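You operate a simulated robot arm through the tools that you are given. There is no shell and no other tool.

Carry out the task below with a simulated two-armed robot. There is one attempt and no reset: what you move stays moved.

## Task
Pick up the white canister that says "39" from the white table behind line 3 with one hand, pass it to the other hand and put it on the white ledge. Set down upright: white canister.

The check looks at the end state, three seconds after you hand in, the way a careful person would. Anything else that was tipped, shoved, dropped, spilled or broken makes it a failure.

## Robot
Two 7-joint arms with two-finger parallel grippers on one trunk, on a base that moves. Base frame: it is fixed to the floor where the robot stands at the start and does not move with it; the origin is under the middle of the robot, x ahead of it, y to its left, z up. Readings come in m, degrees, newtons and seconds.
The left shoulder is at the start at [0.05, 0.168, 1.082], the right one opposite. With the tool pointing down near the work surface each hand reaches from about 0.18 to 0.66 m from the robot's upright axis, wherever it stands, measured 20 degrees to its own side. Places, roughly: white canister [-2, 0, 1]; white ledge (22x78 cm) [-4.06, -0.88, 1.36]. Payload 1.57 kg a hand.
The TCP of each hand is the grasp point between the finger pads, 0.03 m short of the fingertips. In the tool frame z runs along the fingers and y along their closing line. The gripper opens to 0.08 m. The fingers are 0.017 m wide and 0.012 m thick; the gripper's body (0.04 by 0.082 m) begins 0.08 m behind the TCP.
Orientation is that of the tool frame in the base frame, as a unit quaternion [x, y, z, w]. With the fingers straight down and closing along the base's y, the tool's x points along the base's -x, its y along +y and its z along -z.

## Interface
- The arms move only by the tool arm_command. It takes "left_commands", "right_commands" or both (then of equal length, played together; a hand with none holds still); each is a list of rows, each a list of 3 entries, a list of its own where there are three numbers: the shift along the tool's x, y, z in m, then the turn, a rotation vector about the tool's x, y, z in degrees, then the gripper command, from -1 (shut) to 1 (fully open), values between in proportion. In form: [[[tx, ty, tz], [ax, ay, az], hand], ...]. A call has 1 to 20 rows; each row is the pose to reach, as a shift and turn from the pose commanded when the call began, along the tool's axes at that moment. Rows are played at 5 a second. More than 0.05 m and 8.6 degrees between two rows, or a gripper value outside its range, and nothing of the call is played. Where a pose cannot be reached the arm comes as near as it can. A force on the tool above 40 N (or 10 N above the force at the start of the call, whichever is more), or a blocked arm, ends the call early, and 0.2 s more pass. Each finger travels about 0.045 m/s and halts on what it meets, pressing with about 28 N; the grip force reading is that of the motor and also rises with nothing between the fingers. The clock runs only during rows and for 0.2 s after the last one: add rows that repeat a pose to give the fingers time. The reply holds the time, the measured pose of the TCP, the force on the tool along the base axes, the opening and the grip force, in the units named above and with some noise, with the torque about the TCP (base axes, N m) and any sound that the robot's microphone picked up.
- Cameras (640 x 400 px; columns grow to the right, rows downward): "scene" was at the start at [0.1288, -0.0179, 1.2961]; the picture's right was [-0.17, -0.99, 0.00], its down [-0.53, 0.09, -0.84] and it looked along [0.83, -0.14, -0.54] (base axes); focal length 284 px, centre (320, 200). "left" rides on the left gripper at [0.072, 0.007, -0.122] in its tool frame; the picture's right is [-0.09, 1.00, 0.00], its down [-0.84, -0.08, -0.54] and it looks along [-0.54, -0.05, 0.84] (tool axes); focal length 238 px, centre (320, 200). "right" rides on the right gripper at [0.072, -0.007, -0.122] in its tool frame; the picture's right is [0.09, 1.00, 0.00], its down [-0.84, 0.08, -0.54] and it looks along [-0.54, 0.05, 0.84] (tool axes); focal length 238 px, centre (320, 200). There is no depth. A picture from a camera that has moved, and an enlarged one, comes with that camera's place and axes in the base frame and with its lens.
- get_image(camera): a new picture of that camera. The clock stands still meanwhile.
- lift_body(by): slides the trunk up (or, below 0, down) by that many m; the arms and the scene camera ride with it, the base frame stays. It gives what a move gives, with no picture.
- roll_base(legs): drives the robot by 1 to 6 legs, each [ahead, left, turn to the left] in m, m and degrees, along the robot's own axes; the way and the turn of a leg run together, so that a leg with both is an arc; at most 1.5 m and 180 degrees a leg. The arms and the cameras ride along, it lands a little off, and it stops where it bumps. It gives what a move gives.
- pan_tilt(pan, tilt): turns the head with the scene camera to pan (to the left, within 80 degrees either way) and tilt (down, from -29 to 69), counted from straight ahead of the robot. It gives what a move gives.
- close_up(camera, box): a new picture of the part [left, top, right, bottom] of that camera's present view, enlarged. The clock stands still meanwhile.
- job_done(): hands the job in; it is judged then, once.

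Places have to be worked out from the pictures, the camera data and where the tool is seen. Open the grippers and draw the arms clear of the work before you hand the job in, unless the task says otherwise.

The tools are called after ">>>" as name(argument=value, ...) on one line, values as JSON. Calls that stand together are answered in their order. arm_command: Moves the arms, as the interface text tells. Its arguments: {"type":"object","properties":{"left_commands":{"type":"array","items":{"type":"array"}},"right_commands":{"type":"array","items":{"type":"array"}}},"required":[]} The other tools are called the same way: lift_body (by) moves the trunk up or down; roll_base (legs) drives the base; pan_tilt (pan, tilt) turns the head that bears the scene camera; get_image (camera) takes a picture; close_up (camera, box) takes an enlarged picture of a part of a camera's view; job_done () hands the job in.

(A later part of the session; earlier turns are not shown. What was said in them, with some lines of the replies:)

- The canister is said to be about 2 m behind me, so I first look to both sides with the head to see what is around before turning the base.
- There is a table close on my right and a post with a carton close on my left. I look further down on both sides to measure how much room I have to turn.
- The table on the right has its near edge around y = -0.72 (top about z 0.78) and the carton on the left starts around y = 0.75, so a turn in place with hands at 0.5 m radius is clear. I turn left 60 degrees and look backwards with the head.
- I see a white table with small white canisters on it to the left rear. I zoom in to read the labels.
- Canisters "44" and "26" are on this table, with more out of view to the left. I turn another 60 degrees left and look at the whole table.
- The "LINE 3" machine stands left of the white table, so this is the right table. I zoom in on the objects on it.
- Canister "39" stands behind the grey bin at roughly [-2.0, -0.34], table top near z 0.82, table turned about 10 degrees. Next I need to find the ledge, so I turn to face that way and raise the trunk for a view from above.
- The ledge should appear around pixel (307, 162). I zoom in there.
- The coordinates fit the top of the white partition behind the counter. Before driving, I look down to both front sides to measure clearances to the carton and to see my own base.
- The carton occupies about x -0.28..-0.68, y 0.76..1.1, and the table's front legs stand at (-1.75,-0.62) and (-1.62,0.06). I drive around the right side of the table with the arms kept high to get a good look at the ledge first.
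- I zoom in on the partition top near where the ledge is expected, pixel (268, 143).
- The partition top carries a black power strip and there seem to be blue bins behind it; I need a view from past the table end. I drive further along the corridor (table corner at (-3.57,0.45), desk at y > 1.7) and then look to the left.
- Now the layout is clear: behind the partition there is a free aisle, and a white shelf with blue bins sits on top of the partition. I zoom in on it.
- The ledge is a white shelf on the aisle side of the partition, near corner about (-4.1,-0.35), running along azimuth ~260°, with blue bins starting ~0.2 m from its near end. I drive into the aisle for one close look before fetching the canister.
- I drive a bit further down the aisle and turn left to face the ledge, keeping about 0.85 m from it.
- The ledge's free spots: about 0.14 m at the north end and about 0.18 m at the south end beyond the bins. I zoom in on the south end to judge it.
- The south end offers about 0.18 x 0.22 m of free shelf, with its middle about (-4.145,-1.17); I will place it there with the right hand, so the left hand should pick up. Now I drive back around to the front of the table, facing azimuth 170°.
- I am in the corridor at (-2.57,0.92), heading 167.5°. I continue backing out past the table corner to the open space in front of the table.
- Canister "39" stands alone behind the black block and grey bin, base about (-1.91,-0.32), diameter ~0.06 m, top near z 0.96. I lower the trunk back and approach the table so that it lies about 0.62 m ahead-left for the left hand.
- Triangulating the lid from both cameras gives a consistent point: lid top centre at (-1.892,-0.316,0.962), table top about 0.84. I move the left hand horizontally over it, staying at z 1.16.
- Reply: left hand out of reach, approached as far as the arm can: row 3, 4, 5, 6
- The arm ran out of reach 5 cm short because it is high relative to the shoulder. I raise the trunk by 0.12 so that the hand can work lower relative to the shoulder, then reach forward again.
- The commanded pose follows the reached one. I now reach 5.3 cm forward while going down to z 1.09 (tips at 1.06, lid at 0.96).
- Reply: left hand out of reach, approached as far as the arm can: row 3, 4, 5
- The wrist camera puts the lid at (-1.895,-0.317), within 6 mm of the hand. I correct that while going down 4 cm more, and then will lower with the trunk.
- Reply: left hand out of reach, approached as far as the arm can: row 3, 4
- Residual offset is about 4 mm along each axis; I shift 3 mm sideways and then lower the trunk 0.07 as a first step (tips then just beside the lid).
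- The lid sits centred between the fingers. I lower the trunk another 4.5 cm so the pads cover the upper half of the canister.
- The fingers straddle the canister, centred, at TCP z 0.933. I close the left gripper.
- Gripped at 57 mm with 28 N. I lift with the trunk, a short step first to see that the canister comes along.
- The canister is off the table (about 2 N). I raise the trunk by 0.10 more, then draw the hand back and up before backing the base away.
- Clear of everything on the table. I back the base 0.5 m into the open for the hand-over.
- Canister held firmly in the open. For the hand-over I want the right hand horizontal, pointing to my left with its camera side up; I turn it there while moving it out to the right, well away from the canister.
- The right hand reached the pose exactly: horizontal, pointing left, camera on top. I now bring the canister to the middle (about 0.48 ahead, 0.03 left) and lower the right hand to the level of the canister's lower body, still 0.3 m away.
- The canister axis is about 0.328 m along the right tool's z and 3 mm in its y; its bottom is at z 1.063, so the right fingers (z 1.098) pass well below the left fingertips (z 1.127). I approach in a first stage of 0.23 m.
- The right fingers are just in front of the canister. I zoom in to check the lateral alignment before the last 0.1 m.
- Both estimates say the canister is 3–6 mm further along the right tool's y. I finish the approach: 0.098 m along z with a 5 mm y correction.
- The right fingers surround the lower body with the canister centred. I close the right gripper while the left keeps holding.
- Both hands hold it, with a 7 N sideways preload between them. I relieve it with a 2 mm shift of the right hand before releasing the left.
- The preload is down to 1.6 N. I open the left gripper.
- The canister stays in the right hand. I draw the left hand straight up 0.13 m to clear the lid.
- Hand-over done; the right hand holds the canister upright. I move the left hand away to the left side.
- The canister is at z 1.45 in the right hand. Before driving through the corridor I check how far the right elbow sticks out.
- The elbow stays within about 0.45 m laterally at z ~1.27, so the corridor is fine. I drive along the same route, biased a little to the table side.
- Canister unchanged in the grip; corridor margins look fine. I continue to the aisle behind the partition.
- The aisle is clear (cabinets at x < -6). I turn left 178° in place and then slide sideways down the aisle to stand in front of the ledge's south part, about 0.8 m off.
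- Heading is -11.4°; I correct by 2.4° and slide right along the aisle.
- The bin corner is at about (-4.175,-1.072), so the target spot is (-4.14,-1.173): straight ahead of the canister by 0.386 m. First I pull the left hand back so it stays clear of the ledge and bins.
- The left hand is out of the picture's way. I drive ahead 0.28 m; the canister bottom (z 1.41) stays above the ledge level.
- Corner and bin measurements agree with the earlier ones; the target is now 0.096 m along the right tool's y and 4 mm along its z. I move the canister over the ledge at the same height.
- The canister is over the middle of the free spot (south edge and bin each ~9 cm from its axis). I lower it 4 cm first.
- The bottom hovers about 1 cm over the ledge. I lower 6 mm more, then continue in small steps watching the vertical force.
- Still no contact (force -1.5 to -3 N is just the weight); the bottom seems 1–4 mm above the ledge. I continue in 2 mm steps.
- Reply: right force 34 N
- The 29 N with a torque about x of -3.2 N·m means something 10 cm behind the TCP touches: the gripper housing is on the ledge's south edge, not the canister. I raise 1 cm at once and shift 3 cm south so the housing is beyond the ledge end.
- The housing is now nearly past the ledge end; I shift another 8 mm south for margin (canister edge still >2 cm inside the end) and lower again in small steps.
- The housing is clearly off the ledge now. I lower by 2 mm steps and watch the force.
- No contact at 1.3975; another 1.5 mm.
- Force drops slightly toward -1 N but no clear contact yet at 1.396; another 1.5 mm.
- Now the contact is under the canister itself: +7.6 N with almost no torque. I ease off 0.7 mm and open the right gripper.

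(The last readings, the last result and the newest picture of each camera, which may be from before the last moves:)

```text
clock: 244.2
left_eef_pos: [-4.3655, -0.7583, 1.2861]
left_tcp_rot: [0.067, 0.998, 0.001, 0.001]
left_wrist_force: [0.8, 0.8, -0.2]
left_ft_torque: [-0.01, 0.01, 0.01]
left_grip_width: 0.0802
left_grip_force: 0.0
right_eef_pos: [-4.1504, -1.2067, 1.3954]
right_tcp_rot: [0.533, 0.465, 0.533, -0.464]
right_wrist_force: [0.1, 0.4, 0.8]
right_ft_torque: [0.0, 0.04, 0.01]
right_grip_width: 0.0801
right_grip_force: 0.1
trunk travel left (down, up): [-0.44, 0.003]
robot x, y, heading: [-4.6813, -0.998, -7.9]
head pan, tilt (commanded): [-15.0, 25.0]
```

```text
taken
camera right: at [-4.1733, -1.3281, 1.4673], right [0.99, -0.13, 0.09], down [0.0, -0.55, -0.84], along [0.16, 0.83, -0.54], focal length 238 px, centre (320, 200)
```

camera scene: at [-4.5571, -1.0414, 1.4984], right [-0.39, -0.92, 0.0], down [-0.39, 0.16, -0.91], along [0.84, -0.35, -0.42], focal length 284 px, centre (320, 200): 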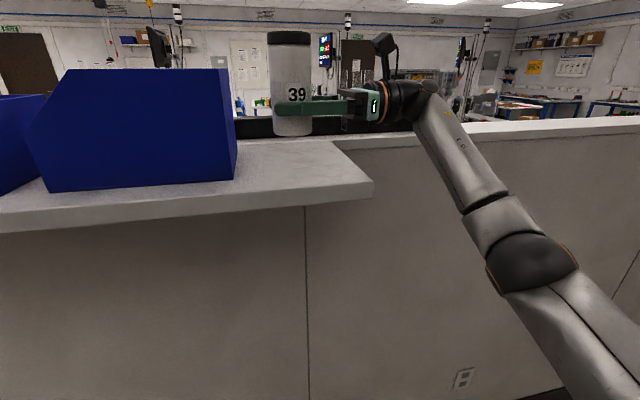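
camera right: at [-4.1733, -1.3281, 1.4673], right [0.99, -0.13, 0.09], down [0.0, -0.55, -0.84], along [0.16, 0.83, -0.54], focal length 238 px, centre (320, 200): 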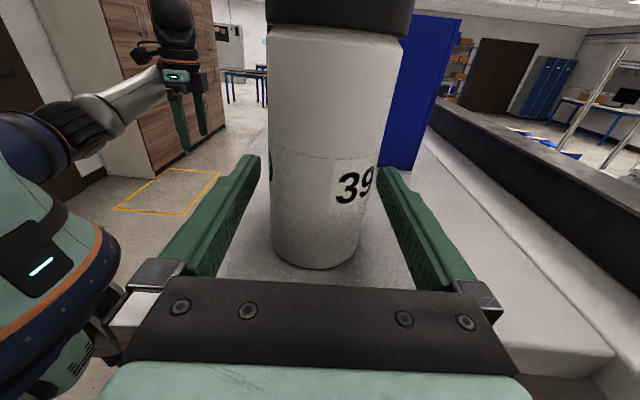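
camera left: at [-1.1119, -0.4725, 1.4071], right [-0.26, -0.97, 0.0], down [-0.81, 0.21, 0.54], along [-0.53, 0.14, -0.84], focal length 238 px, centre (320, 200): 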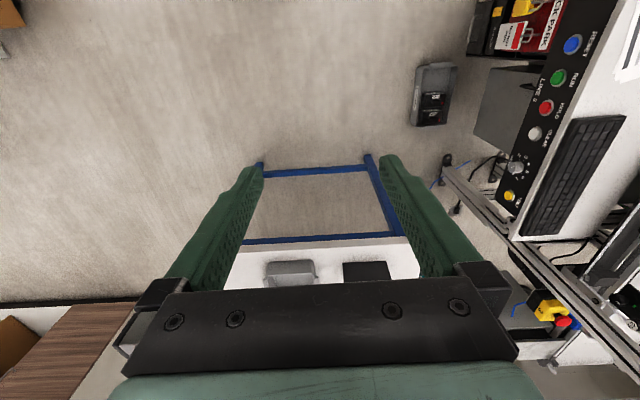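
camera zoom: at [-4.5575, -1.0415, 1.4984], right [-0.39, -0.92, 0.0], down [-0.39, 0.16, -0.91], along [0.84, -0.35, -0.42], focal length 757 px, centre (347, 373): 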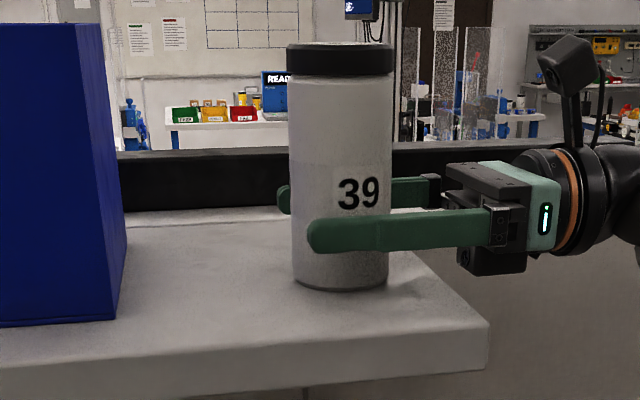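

The canister stands free and upright between the open fingers. I withdraw the right hand straight back along its own axis (southward).

>>> arm_command(right_commands=[[[0, 0, -0.015], [0, 0, 0], 1], [[0, 0, -0.03], [0, 0, 0], 1], [[0, 0, -0.05], [0, 0, 0], 1], [[0, 0, -0.075], [0, 0, 0], 1], [[0, 0, -0.1], [0, 0, 0], 1], [[0, 0, -0.13], [0, 0, 0], 1], [[0, 0, -0.15], [0, 0, 0], 1], [[0, 0, -0.15], [0, 0, 0], 1]])

>>> get_image(camera="scene")

>>> get_image(camera="right")

```text
clock: 246.0
left_eef_pos: [-4.3663, -0.7603, 1.2852]
left_tcp_rot: [0.067, 0.998, 0.0, 0.001]
left_wrist_force: [-0.2, 0.1, 0.9]
left_ft_torque: [-0.01, 0.03, 0.02]
left_grip_width: 0.0802
left_grip_force: 0.1
right_eef_pos: [-4.1751, -1.3542, 1.3946]
right_tcp_rot: [0.533, 0.466, 0.532, -0.465]
right_wrist_force: [-0.1, -0.2, 0.0]
right_ft_torque: [-0.03, -0.02, 0.02]
right_grip_width: 0.0798
right_grip_force: 0.0
right hand out of reach, approached as far as the arm can: row 7, 8
trunk travel left (down, up): [-0.44, 0.003]
robot x, y, heading: [-4.6808, -1.0017, -7.7]
head pan, tilt (commanded): [-15.0, 25.0]
```

```text
taken
camera scene: at [-4.5574, -1.0413, 1.4984], right [-0.39, -0.92, 0.0], down [-0.39, 0.16, -0.91], along [0.84, -0.35, -0.42], focal length 284 px, centre (320, 200)
```

scene: 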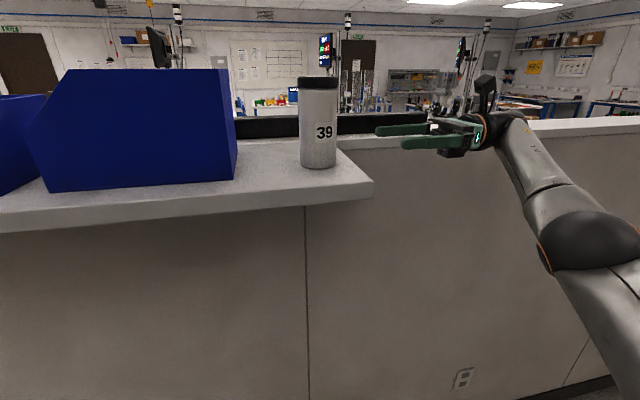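

```text
taken
camera right: at [-4.1972, -1.4743, 1.4659], right [0.99, -0.13, 0.09], down [0.0, -0.55, -0.84], along [0.16, 0.83, -0.54], focal length 238 px, centre (320, 200)
```

right: 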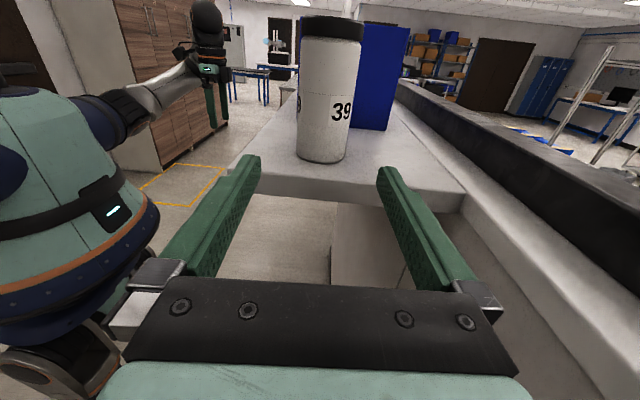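

The canister stands upright on the ledge, well inside its edges. I back the base away 0.4 m so both arms are clear.

>>> roll_base(legs=[[-0.4, 0, 0]])

>>> pan_tilt(pan=-5, tilt=20)

>>> get_image(camera="scene")

>>> close_up(camera="scene", box=[240, 80, 440, 205])

```text
clock: 248.5
left_eef_pos: [-4.7678, -0.7034, 1.2859]
left_tcp_rot: [0.064, 0.998, 0.0, 0.001]
left_wrist_force: [0.3, -0.9, 0.1]
left_ft_torque: [0.01, -0.01, 0.01]
left_grip_width: 0.0802
left_grip_force: 0.0
right_eef_pos: [-4.5717, -1.2968, 1.3938]
right_tcp_rot: [0.531, 0.468, 0.531, -0.467]
right_wrist_force: [0.2, 0.3, 0.0]
right_ft_torque: [-0.02, 0.02, 0.02]
right_grip_width: 0.0799
right_grip_force: 0.0
trunk travel left (down, up): [-0.44, 0.003]
robot x, y, heading: [-5.084, -0.945, -7.4]
head pan, tilt (commanded): [-15.0, 25.0]
```

```text
clock: 249.2
left_eef_pos: [-4.767, -0.703, 1.2852]
left_tcp_rot: [0.064, 0.998, 0.0, 0.001]
left_wrist_force: [-0.2, -0.3, -0.2]
left_ft_torque: [0.01, -0.01, 0.02]
left_grip_width: 0.0801
left_grip_force: 0.1
right_eef_pos: [-4.5716, -1.2961, 1.3935]
right_tcp_rot: [0.531, 0.467, 0.531, -0.467]
right_wrist_force: [-0.7, 0.2, 0.4]
right_ft_torque: [0.03, 0.0, -0.02]
right_grip_width: 0.0801
right_grip_force: 0.0
trunk travel left (down, up): [-0.44, 0.003]
robot x, y, heading: [-5.0833, -0.9448, -7.4]
head pan, tilt (commanded): [-5.0, 20.0]
```

```text
taken
camera scene: at [-4.9505, -0.9721, 1.5065], right [-0.21, -0.98, 0.0], down [-0.33, 0.07, -0.94], along [0.92, -0.2, -0.34], focal length 284 px, centre (320, 200)
```

scene: 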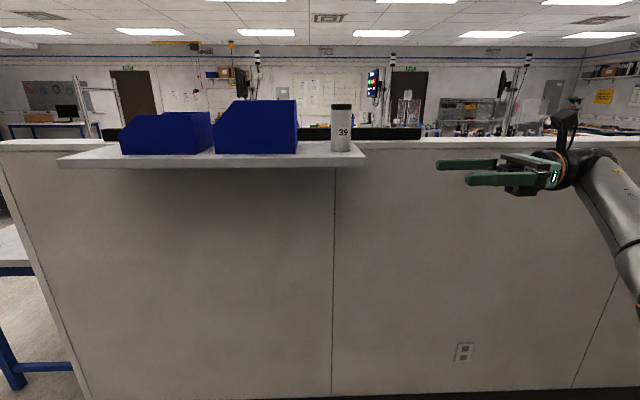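

```text
3.20 times, centred on (340, 142) of scene
camera zoom: at [-4.9505, -0.9721, 1.5065], right [-0.21, -0.98, 0.0], down [-0.33, 0.07, -0.94], along [0.92, -0.2, -0.34], focal length 908 px, centre (256, 384)
```

zoom: 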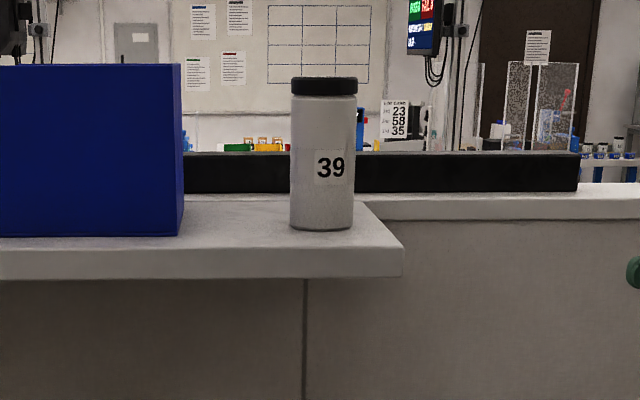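

Canister "39" stands upright on the white ledge next to the undisturbed bins. The table objects looked unchanged when I left, and both grippers are open and clear of the work. I hand the job in.

>>> job_done()

```text
The job is handed in.
```

I picked up canister "39" with the left hand, passed it to the right hand, and set it upright on the white ledge. It stands in the free space at the south end, past the blue bins, with its side about 2–3 cm from the ledge's end.

- **Ledge contact:** while lowering, the right gripper's housing pressed on the south edge of the ledge with about 30 N. I raised it, moved about 4 cm further south, and lowered again until the canister itself touched. The last pictures show the bins in place and no visible damage.
- **Table:** the left elbow passed very low over the black block with the "82" peg during the pick-up. The block, the peg, the grey bin and canisters "26" and "44" all looked undisturbed in the pictures I took afterwards.

Both grippers are open and the robot is backed about 0.4 m away from the ledge. I handed the job in; no verdict came back.
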